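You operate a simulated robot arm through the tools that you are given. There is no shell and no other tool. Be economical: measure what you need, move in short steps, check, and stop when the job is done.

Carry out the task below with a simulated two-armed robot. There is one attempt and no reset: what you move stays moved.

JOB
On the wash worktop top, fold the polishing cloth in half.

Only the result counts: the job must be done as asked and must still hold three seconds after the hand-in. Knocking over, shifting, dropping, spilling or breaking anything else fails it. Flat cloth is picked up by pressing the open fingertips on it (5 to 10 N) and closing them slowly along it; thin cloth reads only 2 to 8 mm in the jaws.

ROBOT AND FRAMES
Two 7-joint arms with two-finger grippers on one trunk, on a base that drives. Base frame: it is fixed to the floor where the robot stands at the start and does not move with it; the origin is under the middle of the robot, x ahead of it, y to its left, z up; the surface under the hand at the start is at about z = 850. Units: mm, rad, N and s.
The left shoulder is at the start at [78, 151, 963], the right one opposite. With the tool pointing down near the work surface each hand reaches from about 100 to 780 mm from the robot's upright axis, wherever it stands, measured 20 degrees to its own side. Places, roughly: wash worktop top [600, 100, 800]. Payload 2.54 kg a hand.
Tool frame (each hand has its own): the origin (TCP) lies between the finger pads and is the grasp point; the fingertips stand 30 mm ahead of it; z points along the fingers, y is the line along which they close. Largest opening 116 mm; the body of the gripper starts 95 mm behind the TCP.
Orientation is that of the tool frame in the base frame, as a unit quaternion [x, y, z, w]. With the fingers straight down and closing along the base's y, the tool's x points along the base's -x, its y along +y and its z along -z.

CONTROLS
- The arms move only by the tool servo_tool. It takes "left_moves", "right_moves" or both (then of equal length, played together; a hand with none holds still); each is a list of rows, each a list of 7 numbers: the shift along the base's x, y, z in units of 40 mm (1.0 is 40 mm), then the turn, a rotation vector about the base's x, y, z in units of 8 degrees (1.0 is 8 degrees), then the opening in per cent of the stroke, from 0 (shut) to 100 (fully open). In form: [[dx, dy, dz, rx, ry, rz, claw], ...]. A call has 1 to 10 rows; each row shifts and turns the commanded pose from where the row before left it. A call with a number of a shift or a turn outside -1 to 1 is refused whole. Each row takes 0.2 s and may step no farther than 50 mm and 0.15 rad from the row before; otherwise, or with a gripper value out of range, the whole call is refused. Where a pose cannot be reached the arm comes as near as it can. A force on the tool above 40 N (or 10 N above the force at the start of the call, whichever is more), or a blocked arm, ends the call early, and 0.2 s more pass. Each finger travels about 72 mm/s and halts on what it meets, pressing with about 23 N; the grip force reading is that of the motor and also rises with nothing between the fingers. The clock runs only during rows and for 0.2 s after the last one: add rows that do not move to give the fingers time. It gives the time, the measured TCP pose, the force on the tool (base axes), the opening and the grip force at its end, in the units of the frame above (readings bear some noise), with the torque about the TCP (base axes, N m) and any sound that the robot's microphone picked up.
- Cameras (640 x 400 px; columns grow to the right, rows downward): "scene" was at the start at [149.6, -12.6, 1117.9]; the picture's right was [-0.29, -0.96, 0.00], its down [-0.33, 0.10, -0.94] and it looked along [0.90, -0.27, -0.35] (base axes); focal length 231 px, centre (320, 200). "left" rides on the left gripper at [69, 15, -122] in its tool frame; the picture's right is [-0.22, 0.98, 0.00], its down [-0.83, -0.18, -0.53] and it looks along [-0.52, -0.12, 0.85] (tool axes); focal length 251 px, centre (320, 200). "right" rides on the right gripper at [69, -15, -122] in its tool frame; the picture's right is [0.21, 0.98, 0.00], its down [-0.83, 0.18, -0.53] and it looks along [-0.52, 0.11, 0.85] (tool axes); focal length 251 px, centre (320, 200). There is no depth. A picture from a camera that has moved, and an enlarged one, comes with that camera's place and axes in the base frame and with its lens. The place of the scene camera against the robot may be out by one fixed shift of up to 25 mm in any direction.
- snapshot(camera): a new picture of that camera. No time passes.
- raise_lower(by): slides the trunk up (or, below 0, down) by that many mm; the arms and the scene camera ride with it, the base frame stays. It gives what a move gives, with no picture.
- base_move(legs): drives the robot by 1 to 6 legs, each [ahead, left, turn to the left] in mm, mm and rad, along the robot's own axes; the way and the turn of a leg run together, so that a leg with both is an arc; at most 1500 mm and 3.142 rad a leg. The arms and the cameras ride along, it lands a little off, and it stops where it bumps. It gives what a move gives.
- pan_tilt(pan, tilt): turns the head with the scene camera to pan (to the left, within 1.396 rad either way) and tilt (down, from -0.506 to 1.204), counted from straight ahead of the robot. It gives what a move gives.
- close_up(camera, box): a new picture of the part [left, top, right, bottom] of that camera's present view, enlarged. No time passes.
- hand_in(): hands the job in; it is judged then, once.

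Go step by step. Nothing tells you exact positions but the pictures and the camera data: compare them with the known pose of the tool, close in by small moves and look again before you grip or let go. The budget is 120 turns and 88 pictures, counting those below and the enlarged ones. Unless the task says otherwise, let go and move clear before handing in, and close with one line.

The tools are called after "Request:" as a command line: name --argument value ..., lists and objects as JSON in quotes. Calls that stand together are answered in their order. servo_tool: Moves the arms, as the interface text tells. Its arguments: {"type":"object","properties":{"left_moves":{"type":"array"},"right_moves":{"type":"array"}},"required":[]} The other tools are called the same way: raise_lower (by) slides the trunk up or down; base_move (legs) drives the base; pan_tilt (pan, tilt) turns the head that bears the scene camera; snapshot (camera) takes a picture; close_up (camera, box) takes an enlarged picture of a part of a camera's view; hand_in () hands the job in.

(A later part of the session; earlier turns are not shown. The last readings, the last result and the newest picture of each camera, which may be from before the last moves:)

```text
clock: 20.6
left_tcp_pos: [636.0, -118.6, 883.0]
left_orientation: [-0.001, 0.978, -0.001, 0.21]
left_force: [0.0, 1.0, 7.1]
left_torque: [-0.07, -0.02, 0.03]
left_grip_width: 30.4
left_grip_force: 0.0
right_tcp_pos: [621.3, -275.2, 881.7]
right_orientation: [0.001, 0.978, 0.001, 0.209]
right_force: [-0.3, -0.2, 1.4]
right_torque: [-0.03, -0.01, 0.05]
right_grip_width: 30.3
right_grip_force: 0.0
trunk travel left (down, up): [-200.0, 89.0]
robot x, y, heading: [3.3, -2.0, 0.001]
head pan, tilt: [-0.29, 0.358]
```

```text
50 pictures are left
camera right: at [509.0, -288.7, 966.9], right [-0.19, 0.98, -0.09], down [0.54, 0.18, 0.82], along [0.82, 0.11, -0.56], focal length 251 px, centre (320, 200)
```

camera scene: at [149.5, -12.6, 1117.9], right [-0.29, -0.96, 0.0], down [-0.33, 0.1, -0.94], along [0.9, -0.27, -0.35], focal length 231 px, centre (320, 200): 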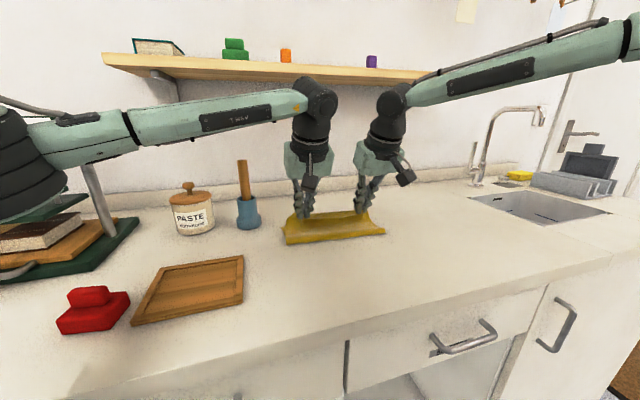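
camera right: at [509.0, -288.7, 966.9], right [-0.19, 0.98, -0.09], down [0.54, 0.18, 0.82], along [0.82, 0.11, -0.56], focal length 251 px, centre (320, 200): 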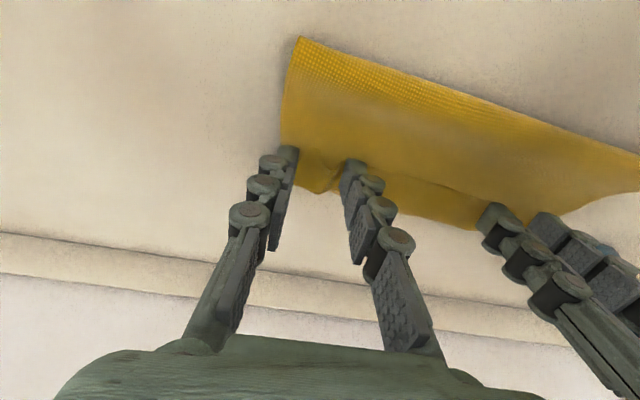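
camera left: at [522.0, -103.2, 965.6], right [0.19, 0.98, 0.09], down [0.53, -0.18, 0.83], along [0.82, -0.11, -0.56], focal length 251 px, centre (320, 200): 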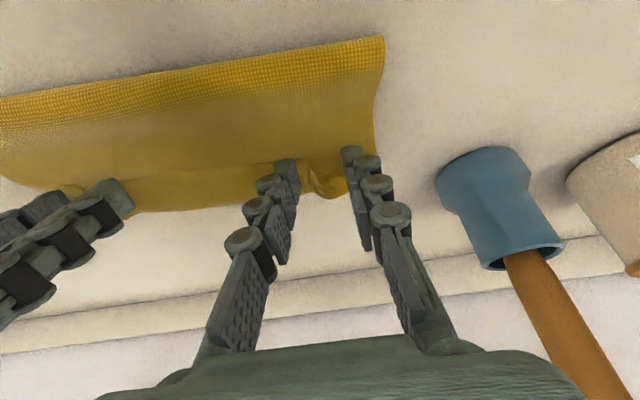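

The ridges stand between the fingers on both sides. Closing slowly.

Request:
servo_tool --left_moves '[[0, 0, 0.01, 0, 0, 0, 23], [0, 0, 0, 0, 0, 0, 19], [0, 0, 0, 0, 0, 0, 15], [0, 0, 0, 0, 0, 0, 11], [0, 0, 0, 0, 0, 0, 7], [0, 0, 0, 0, 0, 0, 3], [0, 0, 0, 0, 0, 0, 0], [0, 0, 0, 0, 0, 0, 0], [0, 0, 0, 0, 0, 0, 0]]' --right_moves '[[0, 0, -0.01, 0, 0, 0, 23], [0, 0, 0, 0, 0, 0, 19], [0, 0, 0, 0, 0, 0, 15], [0, 0, 0, 0, 0, 0, 11], [0, 0, 0, 0, 0, 0, 7], [0, 0, 0, 0, 0, 0, 3], [0, 0, 0, 0, 0, 0, 0], [0, 0, 0, 0, 0, 0, 0], [0, 0, 0, 0, 0, 0, 0]]'

Request:
servo_tool --left_moves '[[-0.1, 0, 0.4, 0, 0, 0, 0], [-0.3, 0, 0.6, 0, 0, 0, 0], [0, 0, 0, 0, 0, 0, 0]]' --right_moves '[[-0.1, 0, 0.4, 0, 0, 0, 0], [-0.3, 0, 0.6, 0, 0, 0, 0], [0, 0, 0, 0, 0, 0, 0]]'

Request:
snapshot --camera "left"

Request:
close_up --camera "scene" --box '[240, 150, 420, 262]'

```text
clock: 22.6
left_tcp_pos: [634.8, -120.1, 882.4]
left_orientation: [0.0, 0.978, 0.0, 0.209]
left_force: [-1.2, 0.0, 1.4]
left_torque: [-0.13, -0.01, 0.02]
left_grip_width: 1.1
left_grip_force: 19.5
right_tcp_pos: [620.3, -274.2, 882.2]
right_orientation: [0.001, 0.978, 0.0, 0.207]
right_force: [0.7, 0.8, -0.2]
right_torque: [0.06, -0.02, 0.01]
right_grip_width: 0.0
right_grip_force: 22.9
trunk travel left (down, up): [-200.0, 89.0]
robot x, y, heading: [0.5, -2.1, -0.003]
head pan, tilt: [-0.29, 0.358]
```

```text
clock: 23.4
left_tcp_pos: [620.8, -119.7, 922.6]
left_orientation: [-0.001, 0.978, 0.001, 0.208]
left_force: [-0.1, -1.6, 1.8]
left_torque: [0.14, 0.01, 0.03]
left_grip_width: 1.6
left_grip_force: 24.1
right_tcp_pos: [605.2, -272.7, 923.0]
right_orientation: [0.0, 0.978, 0.0, 0.208]
right_force: [0.5, -0.5, 0.0]
right_torque: [0.0, -0.01, 0.0]
right_grip_width: 0.0
right_grip_force: 22.8
trunk travel left (down, up): [-200.0, 89.0]
robot x, y, heading: [0.4, 5.3, 0.003]
head pan, tilt: [-0.29, 0.358]
```

```text
49 pictures are left
camera left: at [507.7, -104.0, 1005.2], right [0.2, 0.98, 0.09], down [0.54, -0.18, 0.82], along [0.82, -0.11, -0.56], focal length 251 px, centre (320, 200)
```

left: 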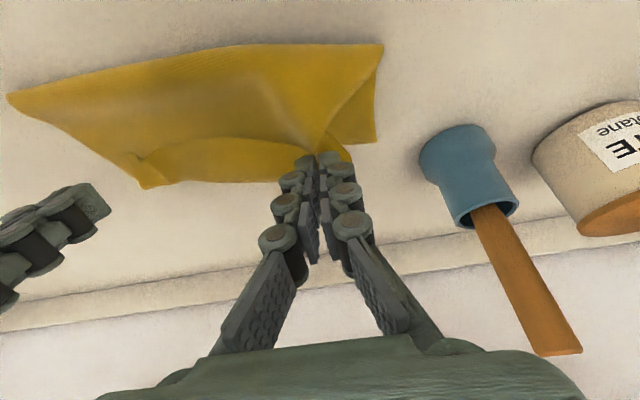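

```text
3.56 times, centred on (330, 206) of scene
camera zoom: at [149.7, -12.7, 1117.8], right [-0.29, -0.96, 0.0], down [-0.34, 0.1, -0.94], along [0.9, -0.27, -0.35], focal length 820 px, centre (284, 179)
```

zoom: 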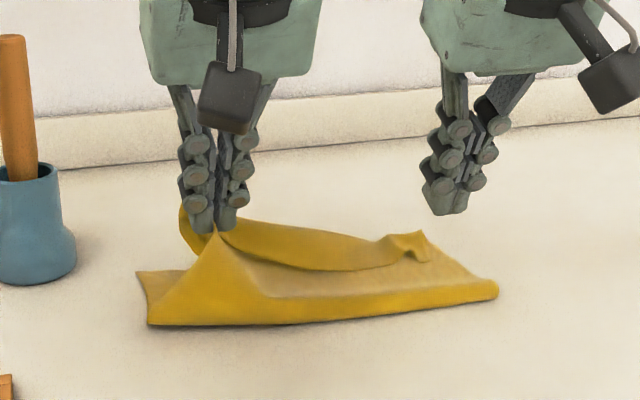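

The left hand has the top layer, while the right missed. I'll put the left back down (still holding) and look with the right camera.

Request:
servo_tool --left_moves '[[0.3, 0, -0.6, 0, 0, 0, 0], [0.1, 0, -0.3, 0, 0, 0, 0], [0, 0, 0, 0, 0, 0, 0]]' --right_moves '[[0, 0, 0, 0, 0, 0, 30], [0, 0, 0, 0, 0, 0, 30], [0, 0, 0, 0, 0, 0, 30]]'

Request:
snapshot --camera "right"

```text
clock: 24.2
left_tcp_pos: [636.4, -117.8, 886.0]
left_orientation: [-0.001, 0.978, 0.0, 0.209]
left_force: [-1.2, -1.2, 1.8]
left_torque: [0.07, -0.01, 0.03]
left_grip_width: 1.7
left_grip_force: 24.9
right_tcp_pos: [603.3, -275.2, 921.8]
right_orientation: [0.0, 0.978, 0.001, 0.208]
right_force: [0.7, 0.2, 0.4]
right_torque: [0.01, 0.01, 0.04]
right_grip_width: 34.9
right_grip_force: 0.0
trunk travel left (down, up): [-200.0, 89.0]
robot x, y, heading: [-0.2, 1.9, 0.0]
head pan, tilt: [-0.29, 0.358]
```

```text
47 pictures are left
camera right: at [492.6, -288.2, 1006.0], right [-0.19, 0.98, -0.09], down [0.54, 0.18, 0.82], along [0.82, 0.11, -0.56], focal length 251 px, centre (320, 200)
```

right: 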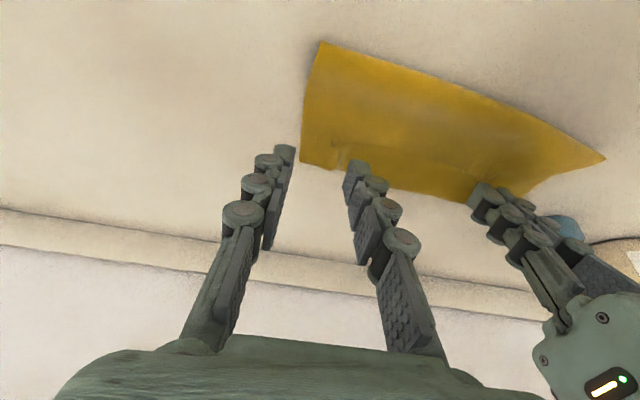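

Request:
close_up --camera "right" --box '[270, 90, 470, 215]'

Request:
close_up --camera "scene" --box '[240, 150, 420, 262]'

```text
3.20 times, centred on (370, 152) of right
camera zoom: at [492.6, -288.2, 1006.0], right [-0.19, 0.98, -0.09], down [0.54, 0.18, 0.82], along [0.82, 0.11, -0.56], focal length 805 px, centre (160, 352)
```

zoom: 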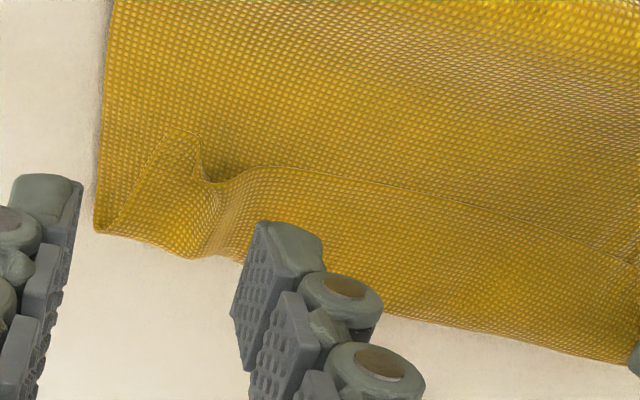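

```text
3.56 times, centred on (330, 206) of scene
camera zoom: at [149.5, -12.7, 1117.9], right [-0.29, -0.96, 0.0], down [-0.33, 0.1, -0.94], along [0.9, -0.27, -0.35], focal length 820 px, centre (284, 179)
```

zoom: 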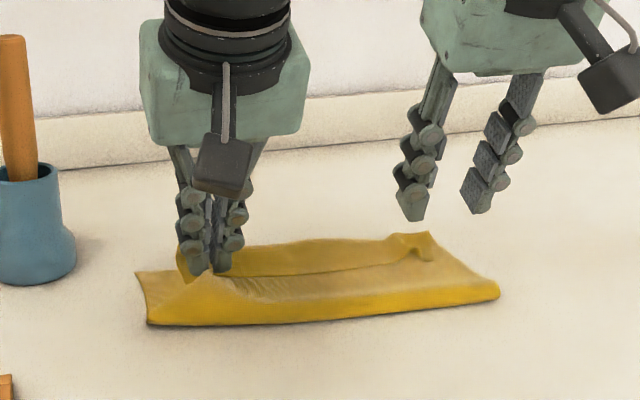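

The flap's pinch valley on the right side sits near (637,-260). I'll center the right jaw at about y=-254, press and pinch there.

Request:
servo_tool --right_moves '[[0.3, 0.5, -0.2, 0, 0, 0, 32], [0.22, 0.03, -0.4, 0, 0, 0, 32], [0, 0, -0.3, 0, 0, 0, 32], [0, 0, -0.08, 0, 0, 0, 32], [0, 0, 0, 0, 0, 0, 32]]'

Request:
close_up --camera "right" --box '[220, 80, 470, 236]'

```text
clock: 25.4
left_tcp_pos: [635.9, -118.5, 884.9]
left_orientation: [0.0, 0.978, 0.0, 0.209]
left_force: [0.3, -0.3, 0.5]
left_torque: [-0.01, 0.01, 0.0]
left_grip_width: 2.3
left_grip_force: 21.1
right_tcp_pos: [623.2, -253.6, 884.3]
right_orientation: [0.001, 0.978, 0.001, 0.208]
right_force: [-0.1, 0.4, 0.3]
right_torque: [0.01, 0.0, -0.04]
right_grip_width: 37.1
right_grip_force: 0.1
trunk travel left (down, up): [-200.0, 89.0]
robot x, y, heading: [1.3, -0.8, -0.001]
head pan, tilt: [-0.29, 0.358]
```

```text
2.56 times, centred on (345, 158) of right
camera zoom: at [512.5, -268.7, 967.6], right [-0.19, 0.98, -0.09], down [0.54, 0.18, 0.82], along [0.82, 0.11, -0.56], focal length 644 px, centre (256, 308)
```

zoom: 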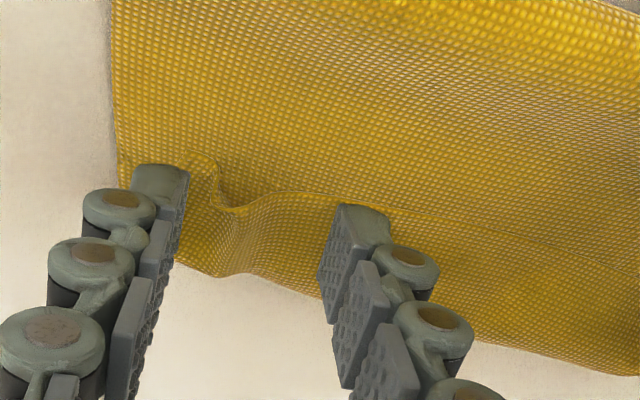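

Good placement. I'll lower to about 7 N and close slowly.

Request:
servo_tool --right_moves '[[0, 0, -0.08, 0, 0, 0, 32], [0, 0, -0.02, 0, 0, 0, 32], [0, 0, 0, 0, 0, 0, 32]]'

```text
clock: 26.2
left_tcp_pos: [634.2, -119.0, 886.3]
left_orientation: [0.0, 0.978, 0.0, 0.208]
left_force: [0.1, -0.7, -1.7]
left_torque: [-0.01, -0.01, 0.04]
left_grip_width: 1.6
left_grip_force: 20.3
right_tcp_pos: [624.1, -253.9, 882.9]
right_orientation: [0.0, 0.978, 0.001, 0.21]
right_force: [-0.4, 0.2, 12.2]
right_torque: [-0.1, -0.05, 0.01]
right_grip_width: 37.8
right_grip_force: 0.1
trunk travel left (down, up): [-200.0, 89.0]
robot x, y, heading: [-1.3, -2.8, -0.002]
head pan, tilt: [-0.29, 0.358]
```

Request:
servo_tool --right_moves '[[0, 0, 0.015, 0, 0, 0, 29], [0, 0, 0, 0, 0, 0, 25], [0, 0, 0, 0, 0, 0, 21], [0, 0, 0, 0, 0, 0, 17], [0, 0, 0, 0, 0, 0, 13], [0, 0, 0, 0, 0, 0, 9], [0, 0, 0, 0, 0, 0, 5], [0, 0, 0, 0, 0, 0, 1], [0, 0, 0, 0, 0, 0, 0], [0, 0, 0, 0, 0, 0, 0]]'

Request:
close_up --camera "right" --box '[220, 80, 470, 236]'

```text
clock: 28.4
left_tcp_pos: [635.4, -118.0, 887.1]
left_orientation: [0.001, 0.978, -0.001, 0.208]
left_force: [-1.3, -9.6, -0.3]
left_torque: [-0.29, 0.04, -0.06]
left_grip_width: 2.1
left_grip_force: 21.2
right_tcp_pos: [623.9, -251.7, 881.3]
right_orientation: [-0.001, 0.978, 0.001, 0.209]
right_force: [-0.1, 11.7, 9.8]
right_torque: [0.41, -0.03, 0.04]
right_grip_width: 3.2
right_grip_force: 23.3
trunk travel left (down, up): [-200.0, 89.0]
robot x, y, heading: [-0.8, -1.1, -0.003]
head pan, tilt: [-0.29, 0.358]
```

```text
2.56 times, centred on (345, 158) of right
camera zoom: at [512.2, -267.6, 965.2], right [-0.2, 0.98, -0.09], down [0.54, 0.18, 0.82], along [0.82, 0.11, -0.56], focal length 644 px, centre (256, 308)
```

zoom: 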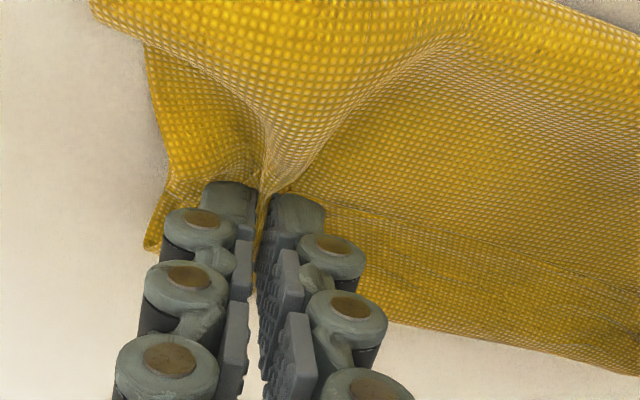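

The right hand is now gripping, with tension between the hands. I'll relax it slightly and lift both to check the bottom layer stays down.

Request:
servo_tool --left_moves '[[0, -0.08, 0.1, 0, 0, 0, 0], [-0.1, 0, 0.4, 0, 0, 0, 0], [-0.2, 0, 0.5, 0, 0, 0, 0], [0, 0, 0, 0, 0, 0, 0]]' --right_moves '[[0, 0.08, 0.1, 0, 0, 0, 0], [-0.1, 0, 0.4, 0, 0, 0, 0], [-0.2, 0, 0.5, 0, 0, 0, 0], [0, 0, 0, 0, 0, 0, 0]]'

Request:
snapshot --camera "left"

Request:
snapshot --camera "right"

Request:
close_up --camera "scene" --box '[240, 150, 420, 262]'

```text
clock: 29.4
left_tcp_pos: [624.1, -120.0, 926.0]
left_orientation: [-0.001, 0.978, 0.0, 0.208]
left_force: [-0.7, -2.2, -0.8]
left_torque: [-0.04, 0.04, -0.02]
left_grip_width: 3.6
left_grip_force: 27.7
right_tcp_pos: [611.4, -249.3, 920.2]
right_orientation: [0.001, 0.978, -0.001, 0.208]
right_force: [0.3, 1.1, 0.2]
right_torque: [0.05, -0.03, -0.01]
right_grip_width: 2.8
right_grip_force: 23.4
trunk travel left (down, up): [-200.0, 89.0]
robot x, y, heading: [-0.8, -0.9, -0.002]
head pan, tilt: [-0.29, 0.358]
```

```text
42 pictures are left
camera left: at [511.0, -105.7, 1009.0], right [0.19, 0.98, 0.09], down [0.54, -0.18, 0.82], along [0.82, -0.11, -0.56], focal length 251 px, centre (320, 200)
```

left: 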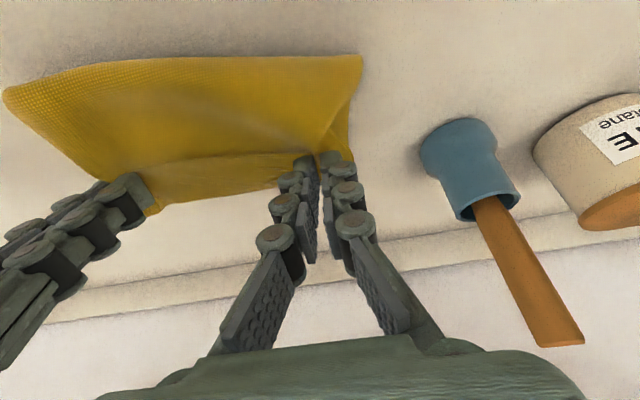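

```text
41 pictures are left
camera right: at [500.4, -264.8, 1005.0], right [-0.19, 0.98, -0.09], down [0.54, 0.18, 0.82], along [0.82, 0.11, -0.56], focal length 251 px, centre (320, 200)
```

right: 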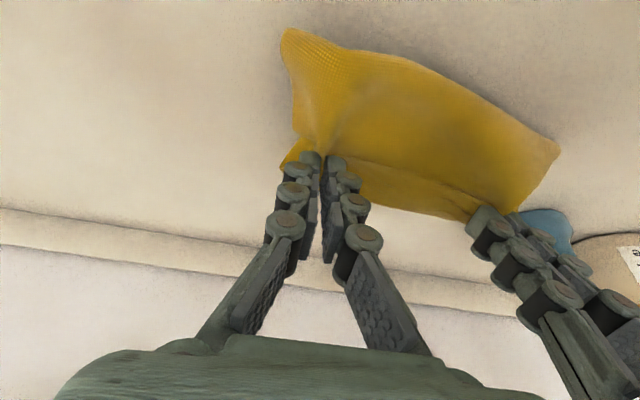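

```text
3.56 times, centred on (330, 206) of scene
camera zoom: at [149.6, -12.6, 1117.8], right [-0.29, -0.96, 0.0], down [-0.34, 0.1, -0.94], along [0.9, -0.27, -0.35], focal length 820 px, centre (284, 179)
```

zoom: 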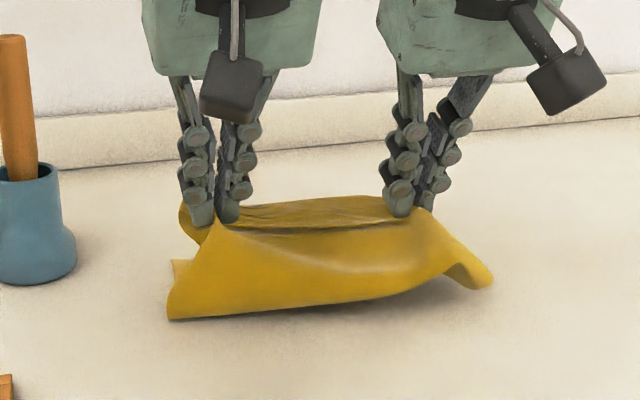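

The right end of the fold lifts a bit, so I'll raise further to see whether the right hand also has the bottom layer.

Request:
servo_tool --left_moves '[[-0.4, 0, 0.8, 0, 0, 0, 0], [-0.4, 0, 0.8, 0, 0, 0, 0], [-0.4, 0, 0.5, 0, 0, 0, 0], [0, 0, 0, 0, 0, 0, 0]]' --right_moves '[[-0.4, 0, 0.8, 0, 0, 0, 0], [-0.4, 0, 0.8, 0, 0, 0, 0], [-0.4, 0, 0.5, 0, 0, 0, 0], [0, 0, 0, 0, 0, 0, 0]]'

Request:
snapshot --camera "right"

Request:
close_up --camera "scene" --box '[240, 120, 440, 262]'

```text
clock: 30.4
left_tcp_pos: [576.9, -121.8, 1010.1]
left_orientation: [-0.001, 0.978, 0.001, 0.208]
left_force: [-0.8, -1.5, 1.2]
left_torque: [-0.05, 0.04, 0.0]
left_grip_width: 0.7
left_grip_force: 20.5
right_tcp_pos: [564.3, -249.0, 1004.7]
right_orientation: [0.0, 0.978, 0.0, 0.208]
right_force: [0.2, 0.8, 0.3]
right_torque: [0.06, 0.0, 0.02]
right_grip_width: 2.8
right_grip_force: 23.3
trunk travel left (down, up): [-200.0, 89.0]
robot x, y, heading: [-1.2, -0.7, 0.003]
head pan, tilt: [-0.29, 0.358]
```

```text
39 pictures are left
camera right: at [452.9, -264.2, 1088.3], right [-0.19, 0.98, -0.09], down [0.54, 0.18, 0.82], along [0.82, 0.11, -0.56], focal length 251 px, centre (320, 200)
```

right: 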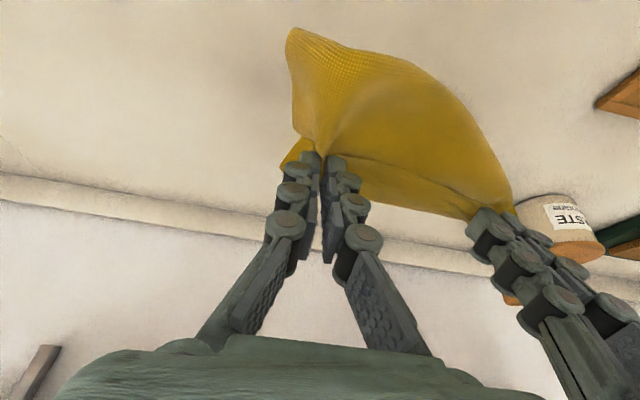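

```text
2.82 times, centred on (340, 191) of scene
camera zoom: at [149.7, -12.6, 1117.8], right [-0.29, -0.96, 0.0], down [-0.34, 0.1, -0.94], along [0.9, -0.27, -0.35], focal length 650 px, centre (264, 225)
```

zoom: 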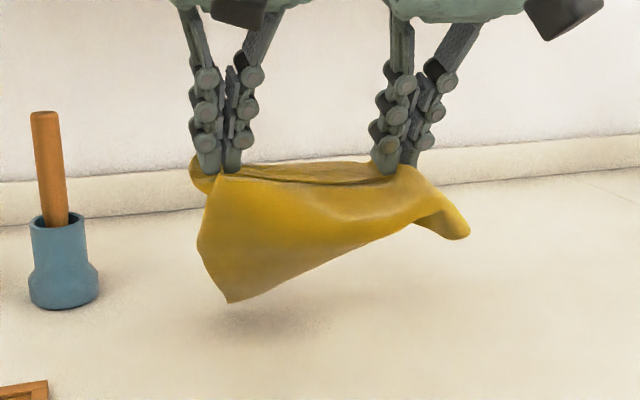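

The right hand has all the layers, the left only the top. I'll set the cloth back down closer to the robot, then release only the right hand.

Request:
servo_tool --left_moves '[[-0.3, 0, -0.6, 0, 0, 0, 0], [-0.1, 0, -0.6, 0, 0, 0, 0], [0.2, 0, -0.6, 0, 0, 0, 0], [0.3, 0, -0.6, 0, 0, 0, 0], [0.3, 0, -0.5, 0, 0, 0, 0], [0, 0, 0, 0, 0, 0, 0]]' --right_moves '[[-0.3, 0, -0.6, 0, 0, 0, 0], [-0.1, 0, -0.6, 0, 0, 0, 0], [0.2, 0, -0.6, 0, 0, 0, 0], [0.3, 0, -0.6, 0, 0, 0, 0], [0.3, 0, -0.5, 0, 0, 0, 0], [0, 0, 0, 0, 0, 0, 0]]'

Request:
servo_tool --right_moves '[[0, 0, -0.05, 0, 0, 0, 0], [0, 0, 0, 0, 0, 0, 5], [0, 0, 0, 0, 0, 0, 10], [0, 0, 0, 0, 0, 0, 18], [0, 0, 0, 0, 0, 0, 26], [0, 0, 0, 0, 0, 0, 26]]'

Request:
servo_tool --right_moves '[[-0.1, 0, 0.2, 0, 0, 0, 26], [-0.2, 0, 0.5, 0, 0, 0, 26], [-0.2, -0.6, 0.5, 0, 0, 0, 26], [-0.2, -0.9, 0, 0, 0, 0, 26], [0, 0, 0, 0, 0, 0, 26]]'

Request:
snapshot --camera "right"

Request:
close_up --camera "scene" --box '[240, 150, 420, 262]'

```text
clock: 31.8
left_tcp_pos: [592.0, -121.2, 894.4]
left_orientation: [-0.002, 0.978, 0.0, 0.209]
left_force: [-0.3, -2.0, 1.8]
left_torque: [-0.06, 0.01, -0.01]
left_grip_width: 0.7
left_grip_force: 20.8
right_tcp_pos: [580.6, -251.3, 887.9]
right_orientation: [0.0, 0.978, 0.0, 0.208]
right_force: [1.0, 1.8, 1.8]
right_torque: [0.1, 0.0, 0.02]
right_grip_width: 2.6
right_grip_force: 23.3
trunk travel left (down, up): [-200.0, 89.0]
robot x, y, heading: [0.8, -2.4, 0.001]
head pan, tilt: [-0.29, 0.358]
```

```text
clock: 33.2
left_tcp_pos: [591.3, -119.9, 895.1]
left_orientation: [-0.001, 0.978, 0.001, 0.209]
left_force: [-0.7, 0.0, -1.0]
left_torque: [0.02, 0.0, -0.02]
left_grip_width: 4.3
left_grip_force: 25.0
right_tcp_pos: [581.3, -250.2, 885.1]
right_orientation: [0.001, 0.978, 0.001, 0.207]
right_force: [-0.4, -0.2, 0.1]
right_torque: [0.05, -0.02, -0.03]
right_grip_width: 30.2
right_grip_force: 0.0
trunk travel left (down, up): [-200.0, 89.0]
robot x, y, heading: [-0.9, 1.0, 0.006]
head pan, tilt: [-0.29, 0.358]
```

```text
clock: 34.4
left_tcp_pos: [590.8, -119.5, 895.2]
left_orientation: [-0.001, 0.978, 0.0, 0.209]
left_force: [0.6, -0.5, -0.9]
left_torque: [0.06, -0.01, -0.02]
left_grip_width: 3.7
left_grip_force: 24.9
right_tcp_pos: [552.7, -309.4, 934.2]
right_orientation: [0.0, 0.978, 0.0, 0.208]
right_force: [0.8, -0.8, -0.6]
right_torque: [0.02, 0.02, -0.03]
right_grip_width: 30.2
right_grip_force: 0.1
trunk travel left (down, up): [-200.0, 89.0]
robot x, y, heading: [2.2, -3.8, 0.0]
head pan, tilt: [-0.29, 0.358]
```

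```text
37 pictures are left
camera right: at [441.7, -324.4, 1018.4], right [-0.2, 0.98, -0.09], down [0.54, 0.18, 0.82], along [0.82, 0.11, -0.56], focal length 251 px, centre (320, 200)
```

right: 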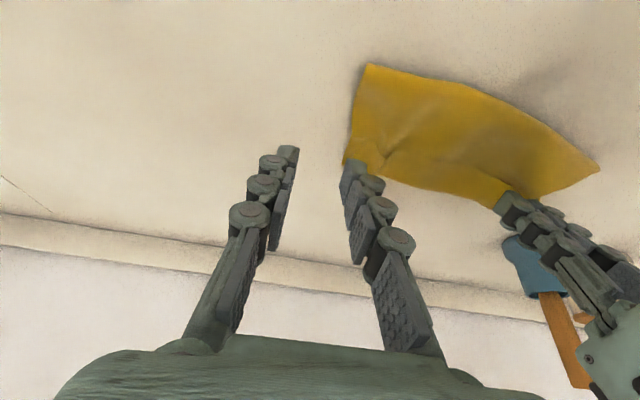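

```text
3.56 times, centred on (330, 206) of scene
camera zoom: at [149.6, -12.6, 1117.9], right [-0.29, -0.96, 0.0], down [-0.33, 0.1, -0.94], along [0.9, -0.27, -0.35], focal length 820 px, centre (284, 179)
```

zoom: 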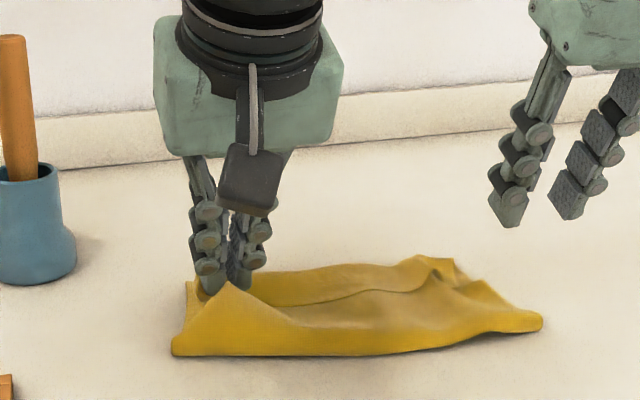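

The bottom layer is now released and the left hand still holds the top layer's near-left corner. I'll lift it and carry it back toward the robot to unfold.

Request:
servo_tool --left_moves '[[-0.2, 0, 0.9, 0, 0, 0, 0], [-0.4, 0, 0.9, 0, 0, 0, 0], [-0.8, 0, 0.4, 0, 1, 0, 0], [-0.9, 0, 0, 0, 1, 0, 0], [-0.9, 0, -0.2, 0, 1, 0, 0], [-0.7, 0, -0.5, 0, 0, 0, 0], [0, 0, 0, 0, 0, 0, 0]]'

Request:
snapshot --camera "left"

Request:
snapshot --camera "scene"

```text
clock: 36.0
left_tcp_pos: [433.9, -121.5, 952.6]
left_orientation: [0.0, 1.0, 0.0, 0.0]
left_force: [-0.5, -0.1, -1.8]
left_torque: [0.01, 0.02, -0.01]
left_grip_width: 3.8
left_grip_force: 24.7
right_tcp_pos: [553.2, -310.0, 935.1]
right_orientation: [0.001, 0.978, 0.0, 0.208]
right_force: [0.6, 0.1, 0.8]
right_torque: [0.01, 0.03, 0.0]
right_grip_width: 30.1
right_grip_force: 0.0
trunk travel left (down, up): [-200.0, 89.0]
robot x, y, heading: [-0.4, 3.3, -0.001]
head pan, tilt: [-0.29, 0.358]
```

```text
35 pictures are left
camera left: at [364.2, -106.2, 1073.4], right [0.21, 0.98, 0.0], down [0.83, -0.18, 0.53], along [0.52, -0.11, -0.85], focal length 251 px, centre (320, 200)
```

left: 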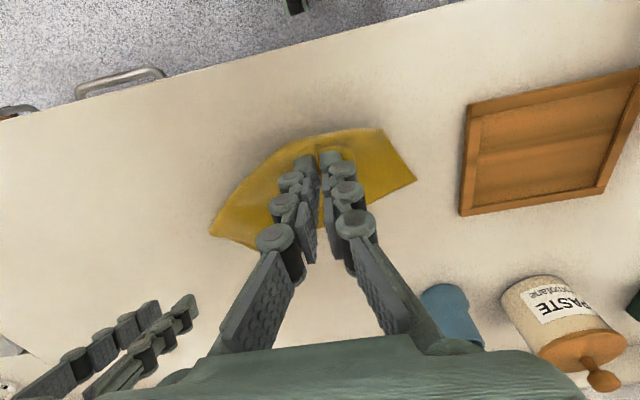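

```text
34 pictures are left
camera scene: at [149.6, -12.7, 1117.9], right [-0.29, -0.96, 0.0], down [-0.34, 0.1, -0.94], along [0.9, -0.27, -0.35], focal length 231 px, centre (320, 200)
```

scene: 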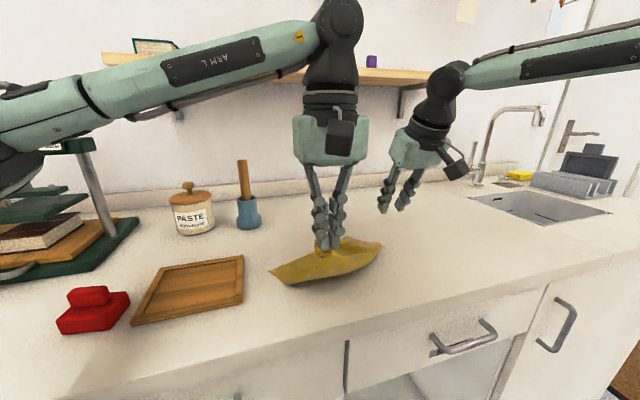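

The cloth came along rather than unfolding. Let me look closely at how it hangs.

Request:
close_up --camera "left" --box '[190, 110, 440, 266]'

Request:
close_up --camera "scene" --box '[250, 200, 410, 300]'

Request:
snapshot --camera "right"

```text
2.56 times, centred on (315, 188) of left
camera zoom: at [364.2, -106.2, 1073.4], right [0.21, 0.98, 0.0], down [0.83, -0.18, 0.53], along [0.52, -0.11, -0.85], focal length 644 px, centre (333, 231)
```

zoom: 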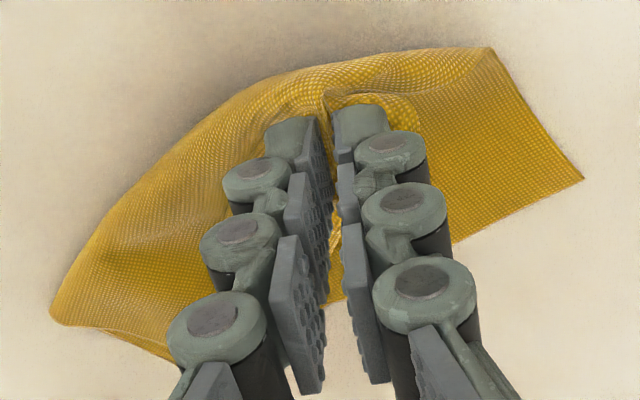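

```text
4.00 times, centred on (330, 250) of scene
camera zoom: at [149.6, -12.7, 1117.9], right [-0.29, -0.96, 0.0], down [-0.34, 0.1, -0.94], along [0.9, -0.27, -0.35], focal length 922 px, centre (280, 0)
```

zoom: 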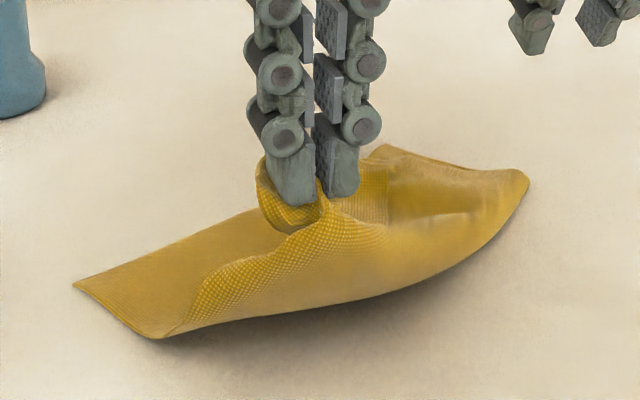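

```text
31 pictures are left
camera right: at [441.9, -324.2, 1018.4], right [-0.19, 0.98, -0.09], down [0.54, 0.18, 0.82], along [0.82, 0.11, -0.56], focal length 251 px, centre (320, 200)
```

right: 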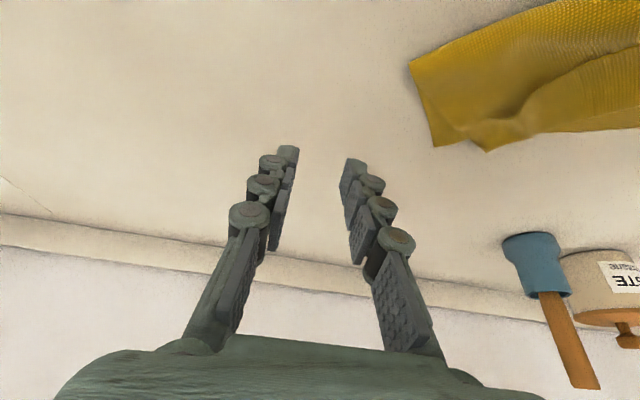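

The left hand holds only the top layer with its flopped hem, but the bottom slid along. I'll lift the left hand high so the cloth hangs open, moving the right hand out of the way.

Request:
servo_tool --left_moves '[[0.3, -0.2, 1, 0, 0, 0, 0], [0.3, -0.2, 1, 0, 0, 0, 0], [0.3, -0.2, 1, 0, 0, 0, 0], [0.3, -0.2, 1, 0, 0, 0, 0], [0.3, -0.2, 1, 0, 0, 0, 0], [0, 0, 0.5, 0, 0, 0, 0], [0, 0, 0, 0, 0, 0, 0]]' --right_moves '[[-0.6, -0.6, 0.4, 0, 1, 0, 26], [-0.6, -0.6, 0.4, 0, 1, 0, 26], [-0.6, -0.6, 0.4, 0, 1, 0, 26], [-0.6, -0.3, 0.1, 0, 0, 0, 26], [-0.6, 0, 0, 0, 0, 0, 26], [0, 0, 0, 0, 0, 0, 26], [0, 0, 0, 0, 0, 0, 26]]'

Request:
snapshot --camera "scene"

```text
clock: 37.6
left_tcp_pos: [487.2, -135.1, 1147.9]
left_orientation: [-0.008, 1.0, -0.012, -0.009]
left_force: [0.7, 0.5, -0.1]
left_torque: [0.0, 0.05, -0.04]
left_grip_width: 0.7
left_grip_force: 22.6
left hand out of reach, approached as far as the arm can: row 5, 6
right_tcp_pos: [432.7, -394.1, 984.6]
right_orientation: [0.001, 1.0, 0.0, 0.0]
right_force: [0.9, -0.8, -0.1]
right_torque: [0.0, 0.01, 0.01]
right_grip_width: 30.1
right_grip_force: 0.2
trunk travel left (down, up): [-200.0, 89.0]
robot x, y, heading: [-0.1, -3.8, -0.003]
head pan, tilt: [-0.29, 0.358]
```

```text
30 pictures are left
camera scene: at [150.4, -12.2, 1128.7], right [-0.28, -0.96, 0.0], down [-0.23, 0.07, -0.97], along [0.93, -0.27, -0.24], focal length 231 px, centre (320, 200)
```

scene: 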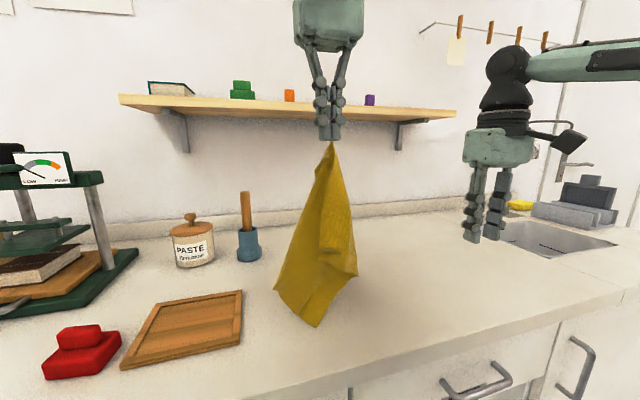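

The cloth now hangs freely from its near-left corner. I'll raise the trunk to clear the table, then swing over to the near-right and lay it down by dragging toward the far-left so that it spreads flat.

Request:
raise_lower --by 80

Request:
servo_tool --left_moves '[[-0.2, -0.4, 0, 0, 0, 0.9, 0], [-0.2, -0.4, 0, 0, 0, 0.9, 0], [-0.2, -0.4, 0, 0, 0, 0.9, 0], [-0.2, -0.4, 0, 0, 0, 0.9, 0], [-0.2, -0.4, 0, 0, 0, 0.9, 0], [-0.2, -0.4, 0, 0, 0, 0.9, 0], [0, 0, 0, 0, 0, 0, 0], [0, 0, 0, 0, 0, 0, 0]]'

Request:
snapshot --camera "scene"

```text
clock: 38.8
left_tcp_pos: [485.6, -137.6, 1227.0]
left_orientation: [-0.007, 1.0, -0.01, -0.008]
left_force: [0.2, -0.1, 0.1]
left_torque: [0.01, 0.01, 0.01]
left_grip_width: 0.7
left_grip_force: 23.4
right_tcp_pos: [434.1, -393.5, 1064.7]
right_orientation: [0.001, 1.0, 0.0, 0.0]
right_force: [-0.5, -0.5, -0.4]
right_torque: [0.02, 0.0, 0.02]
right_grip_width: 30.2
right_grip_force: 0.0
trunk travel left (down, up): [-280.0, 9.0]
robot x, y, heading: [2.3, 1.2, -0.002]
head pan, tilt: [-0.29, 0.358]
```

```text
clock: 40.6
left_tcp_pos: [412.8, -213.9, 1204.3]
left_orientation: [-0.369, 0.93, 0.0, 0.001]
left_force: [0.3, -0.3, 0.5]
left_torque: [-0.04, 0.03, -0.01]
left_grip_width: 0.3
left_grip_force: 23.0
left hand out of reach, approached as far as the arm can: row 1, 2, 3, 4, 5, 6
right_tcp_pos: [433.3, -394.1, 1066.0]
right_orientation: [0.002, 1.0, 0.0, 0.0]
right_force: [-0.2, 0.2, -0.4]
right_torque: [0.0, 0.0, 0.0]
right_grip_width: 30.3
right_grip_force: 0.1
trunk travel left (down, up): [-280.0, 9.0]
robot x, y, heading: [-0.2, -2.1, -0.002]
head pan, tilt: [-0.29, 0.358]
```

```text
29 pictures are left
camera scene: at [150.1, -12.1, 1205.3], right [-0.28, -0.96, 0.0], down [-0.26, 0.08, -0.96], along [0.92, -0.27, -0.27], focal length 231 px, centre (320, 200)
```

scene: 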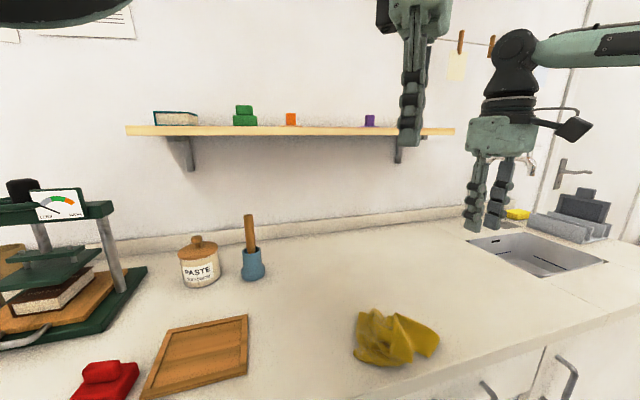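

The cloth slipped out and landed crumpled near (430,-230). I'll open the jaws, bring the trunk back down and look closely.

Request:
servo_tool --left_moves '[[0, 0.9, 0, 0, 0, -0.9, 20], [0, 0.9, 0, 0, 0, -0.9, 20], [0, 0.9, -0.3, 0, 0, -0.9, 20], [0, 0.6, -0.3, 0, 0, -0.9, 20], [0, 0, -0.3, 0, 0, -0.9, 20], [0, 0, 0, 0, 0, -0.9, 20], [0, 0, 0, 0, 0, 0, 20]]'

Request:
raise_lower --by -80

Request:
close_up --camera "scene" --box '[300, 200, 500, 325]'

Request:
snapshot --camera "left"

```text
clock: 42.2
left_tcp_pos: [412.7, -82.8, 1167.8]
left_orientation: [-0.001, 1.0, -0.001, 0.0]
left_force: [-0.3, -0.1, 0.5]
left_torque: [0.0, -0.05, 0.03]
left_grip_width: 23.2
left_grip_force: 0.0
right_tcp_pos: [433.2, -394.8, 1065.1]
right_orientation: [0.001, 1.0, -0.001, 0.0]
right_force: [0.9, 0.3, 0.2]
right_torque: [-0.02, -0.01, 0.01]
right_grip_width: 30.2
right_grip_force: 0.0
trunk travel left (down, up): [-280.0, 9.0]
robot x, y, heading: [2.0, -2.7, -0.001]
head pan, tilt: [-0.29, 0.358]
```

```text
clock: 43.3
left_tcp_pos: [413.7, -83.3, 1089.3]
left_orientation: [0.0, 1.0, -0.001, 0.001]
left_force: [0.4, 0.3, -0.6]
left_torque: [-0.02, 0.02, -0.01]
left_grip_width: 23.2
left_grip_force: 0.1
right_tcp_pos: [433.8, -393.3, 985.5]
right_orientation: [0.001, 1.0, 0.0, 0.0]
right_force: [0.0, 0.8, 0.2]
right_torque: [0.0, 0.0, 0.0]
right_grip_width: 30.1
right_grip_force: 0.1
trunk travel left (down, up): [-200.0, 89.0]
robot x, y, heading: [2.6, -1.0, 0.003]
head pan, tilt: [-0.29, 0.358]
```

```text
3.20 times, centred on (400, 262) of scene
camera zoom: at [149.4, -12.6, 1118.0], right [-0.29, -0.96, 0.0], down [-0.33, 0.1, -0.94], along [0.9, -0.27, -0.35], focal length 738 px, centre (64, 0)
```

zoom: 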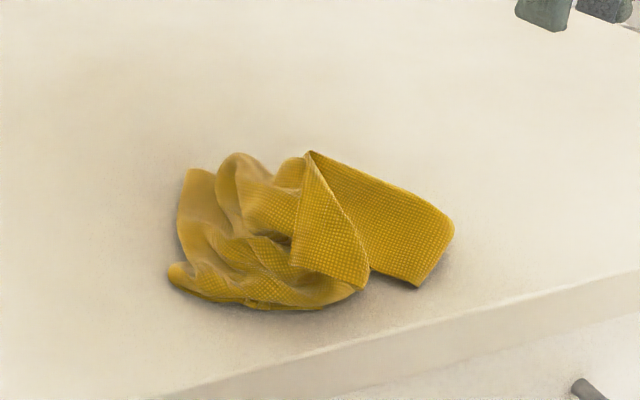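

```text
27 pictures are left
camera left: at [343.1, -67.4, 1210.5], right [0.21, 0.98, 0.0], down [0.82, -0.18, 0.54], along [0.52, -0.12, -0.84], focal length 251 px, centre (320, 200)
```

left: 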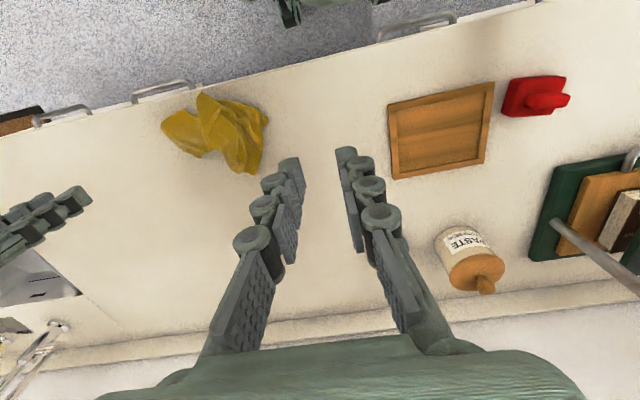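

Request:
close_up --camera "left" --box '[145, 80, 289, 180]'

```text
4.00 times, centred on (217, 130) of left
camera zoom: at [343.1, -67.4, 1210.5], right [0.21, 0.98, 0.0], down [0.82, -0.18, 0.54], along [0.52, -0.12, -0.84], focal length 1006 px, centre (732, 480)
```

zoom: 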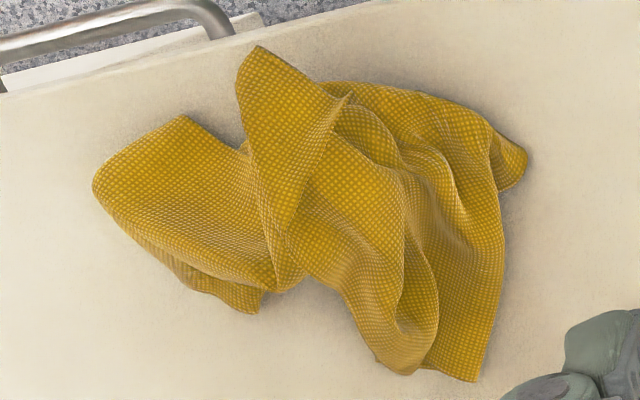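

The cloth is a loose heap; a single-layer corner flap points toward the robot at roughly (365,-230). I'll bring the right hand over that corner to pick it up.

Request:
servo_tool --right_moves '[[-0.3, 0.82, -0.2, 0, 0, 0, 31], [-0.3, 0.82, -0.2, 0, 0, 0, 31], [-0.3, 0.82, -0.4, 0, 0, 0, 31], [-0.3, 0.82, -0.5, 0, 0, 0, 31], [-0.3, 0.82, -0.5, 0, 0, 0, 31], [0, 0, 0, 0, 0, 0, 31]]'

Request:
snapshot --camera "right"

```text
clock: 44.7
left_tcp_pos: [411.3, -83.4, 1089.7]
left_orientation: [-0.001, 1.0, -0.001, 0.001]
left_force: [0.0, 0.2, 0.0]
left_torque: [0.04, 0.0, -0.04]
left_grip_width: 23.1
left_grip_force: 0.0
right_tcp_pos: [373.3, -227.7, 913.8]
right_orientation: [0.001, 1.0, 0.001, 0.0]
right_force: [-0.1, -0.4, -0.5]
right_torque: [0.0, -0.02, -0.05]
right_grip_width: 36.1
right_grip_force: 0.1
trunk travel left (down, up): [-200.0, 89.0]
robot x, y, heading: [1.6, -0.7, 0.0]
head pan, tilt: [-0.29, 0.358]
```

```text
25 pictures are left
camera right: at [305.1, -243.3, 1037.2], right [-0.21, 0.98, 0.0], down [0.83, 0.18, 0.53], along [0.52, 0.11, -0.85], focal length 251 px, centre (320, 200)
```

right: 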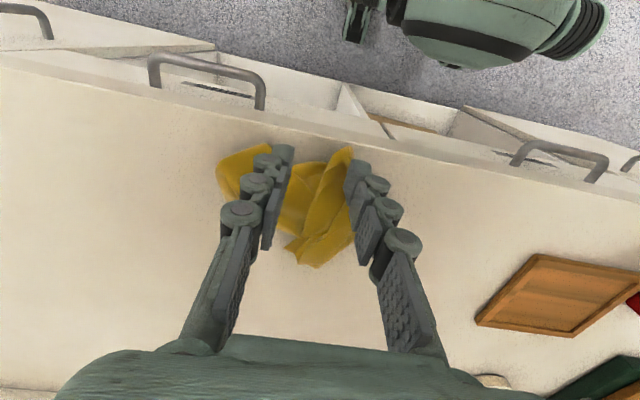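

The flap's corner is at about (362,-210). I'll shift the jaw over it and lower.

Request:
servo_tool --right_moves '[[0.05, 0.4, -0.2, 0, 0, 0, 31], [0, 0, -0.35, 0, 0, 0, 31], [0, 0, -0.18, 0, 0, 0, 31], [0, 0, 0, 0, 0, 0, 31]]'

Request:
close_up --camera "right" --box '[200, 120, 440, 270]'

```text
clock: 45.7
left_tcp_pos: [412.7, -82.7, 1088.3]
left_orientation: [-0.001, 1.0, -0.001, 0.002]
left_force: [0.0, -0.4, -0.4]
left_torque: [0.0, 0.0, 0.01]
left_grip_width: 23.3
left_grip_force: 0.1
right_tcp_pos: [375.7, -212.4, 884.8]
right_orientation: [0.001, 1.0, -0.001, 0.0]
right_force: [0.4, -0.1, 0.1]
right_torque: [0.02, 0.0, 0.01]
right_grip_width: 36.0
right_grip_force: 0.1
trunk travel left (down, up): [-200.0, 89.0]
robot x, y, heading: [1.9, 0.4, 0.002]
head pan, tilt: [-0.29, 0.358]
```

```text
2.67 times, centred on (320, 195) of right
camera zoom: at [306.9, -227.3, 1007.3], right [-0.21, 0.98, 0.0], down [0.83, 0.18, 0.53], along [0.52, 0.11, -0.85], focal length 670 px, centre (320, 213)
```

zoom: 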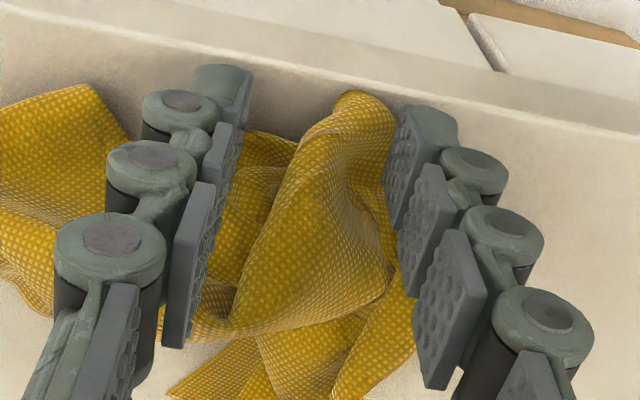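

Request:
servo_tool --right_moves '[[-0.1, 0.08, -0.06, 0, 0, 0, 31], [0, 0, 0, 0, 0, 0, 26], [0, 0, 0, 0, 0, 0, 21], [0, 0, 0, 0, 0, 0, 16], [0, 0, 0, 0, 0, 0, 11], [0, 0, 0, 0, 0, 0, 6], [0, 0, 0, 0, 0, 0, 1], [0, 0, 0, 0, 0, 0, 0], [0, 0, 0, 0, 0, 0, 0]]'

Request:
servo_tool --right_moves '[[0, 0, 0.6, 0, 0, 0, 0], [0.3, 0, 0.8, 0, 0, 0, 0], [0.4, 0, 0.8, 0, 0, 0, 0], [0.4, 0, 0.8, 0, 0, 0, 0], [0.4, 0, 0.9, 0, 0, 0, 0], [0.4, 0, 0.9, 0, 0, 0, 0], [0, 0, 0.9, 0, 0, 0, 0], [0, 0, 0, 0, 0, 0, 0]]'

Request:
snapshot --camera "scene"

```text
clock: 47.7
left_tcp_pos: [411.4, -81.9, 1088.8]
left_orientation: [-0.001, 1.0, 0.0, 0.001]
left_force: [0.7, 0.9, 0.2]
left_torque: [-0.01, -0.01, -0.02]
left_grip_width: 23.3
left_grip_force: 0.1
right_tcp_pos: [371.4, -210.0, 882.2]
right_orientation: [0.0, 1.0, 0.0, 0.0]
right_force: [-0.9, 0.6, 3.4]
right_torque: [0.02, 0.03, 0.04]
right_grip_width: 2.0
right_grip_force: 25.9
trunk travel left (down, up): [-200.0, 89.0]
robot x, y, heading: [-1.2, -1.8, 0.004]
head pan, tilt: [-0.29, 0.358]
```

```text
clock: 49.5
left_tcp_pos: [413.7, -82.8, 1089.7]
left_orientation: [-0.001, 1.0, 0.0, 0.001]
left_force: [-0.6, -1.3, 0.0]
left_torque: [-0.04, -0.03, -0.04]
left_grip_width: 23.0
left_grip_force: 0.0
right_tcp_pos: [446.9, -211.4, 1108.1]
right_orientation: [0.001, 1.0, 0.001, 0.001]
right_force: [-0.4, 1.0, 0.9]
right_torque: [-0.06, -0.01, -0.03]
right_grip_width: 1.3
right_grip_force: 18.2
trunk travel left (down, up): [-200.0, 89.0]
robot x, y, heading: [4.2, -3.7, -0.002]
head pan, tilt: [-0.29, 0.358]
```

```text
23 pictures are left
camera scene: at [149.6, -12.6, 1117.9], right [-0.29, -0.96, 0.0], down [-0.33, 0.1, -0.94], along [0.9, -0.27, -0.35], focal length 231 px, centre (320, 200)
```

scene: 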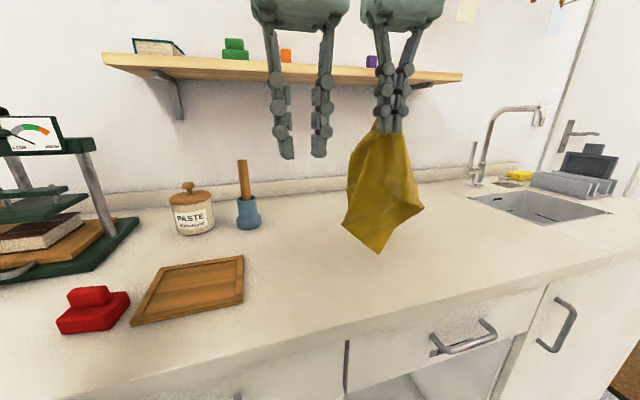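

The cloth hangs from one corner in the right hand, with the side corners visible. I'll enlarge this to locate the left side corner for the left hand.

Request:
close_up --camera "scene" --box '[300, 110, 460, 270]'

Request:
snapshot --camera "left"

```text
2.50 times, centred on (380, 190) of scene
camera zoom: at [149.6, -12.6, 1117.9], right [-0.29, -0.96, 0.0], down [-0.33, 0.1, -0.94], along [0.9, -0.27, -0.35], focal length 576 px, centre (170, 225)
```

zoom: 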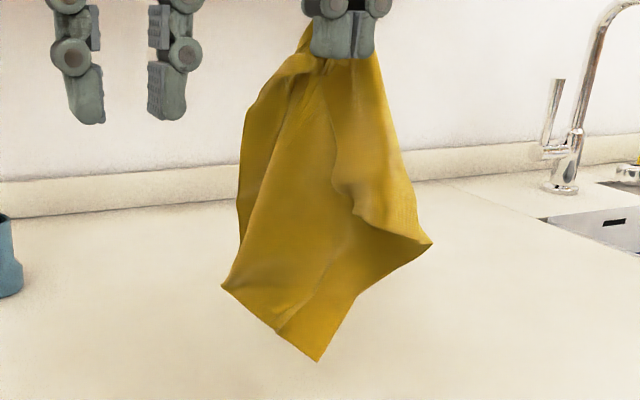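

```text
21 pictures are left
camera left: at [343.3, -67.5, 1210.4], right [0.21, 0.98, 0.0], down [0.82, -0.18, 0.54], along [0.52, -0.12, -0.84], focal length 251 px, centre (320, 200)
```

left: 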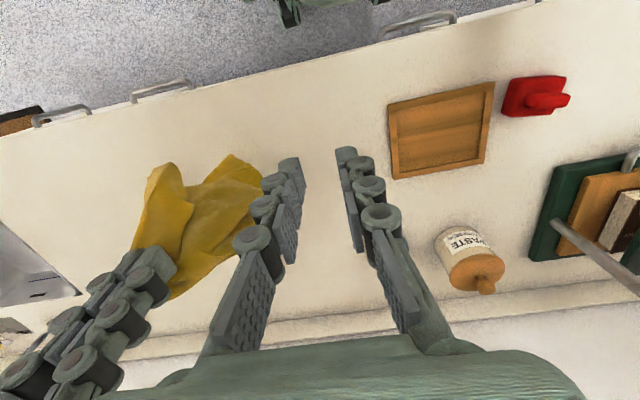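

Triangulating, the sharp bottom corner is at about (437,-202,905). I'll lower the cloth while moving the right hand rightward so that corner lies on the worktop, then pick that true corner with the left hand.

Request:
servo_tool --right_moves '[[0.4, 0, -0.9, 0, 0, 0, 0], [0.4, 0, -0.7, 0, 0, 0, 0], [0.1, -0.7, -0.8, 0, 0, 0, 0], [0, -0.7, -0.8, 0, 0, 0, 0], [0, -0.8, -0.8, 0, 0, 0, 0], [0, -0.8, -0.8, 0, 0, 0, 0], [0, -0.6, -0.3, 0, 0, 0, 0], [0, 0, 0, 0, 0, 0, 0]]'

Request:
snapshot --camera "left"

```text
clock: 51.3
left_tcp_pos: [413.4, -82.1, 1088.8]
left_orientation: [0.0, 1.0, 0.0, 0.001]
left_force: [-0.2, -0.7, 0.0]
left_torque: [0.0, -0.01, 0.0]
left_grip_width: 23.1
left_grip_force: 0.1
right_tcp_pos: [481.8, -356.8, 905.4]
right_orientation: [0.001, 1.0, 0.0, 0.0]
right_force: [0.0, 0.5, 0.7]
right_torque: [-0.04, 0.01, -0.01]
right_grip_width: 2.8
right_grip_force: 20.7
trunk travel left (down, up): [-200.0, 89.0]
robot x, y, heading: [2.3, 0.3, -0.0]
head pan, tilt: [-0.29, 0.358]
```

```text
20 pictures are left
camera left: at [343.2, -67.4, 1210.4], right [0.21, 0.98, 0.0], down [0.82, -0.18, 0.54], along [0.52, -0.12, -0.84], focal length 251 px, centre (320, 200)
```

left: 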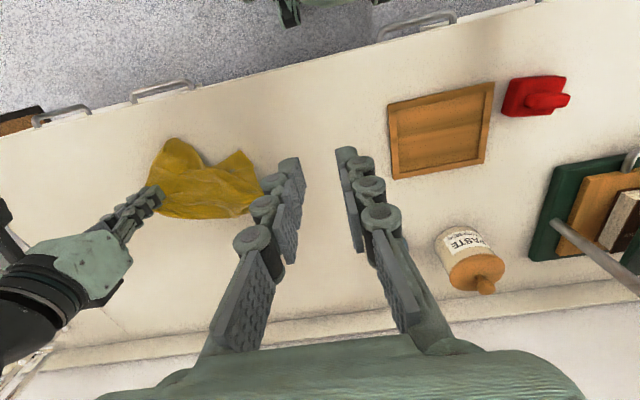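

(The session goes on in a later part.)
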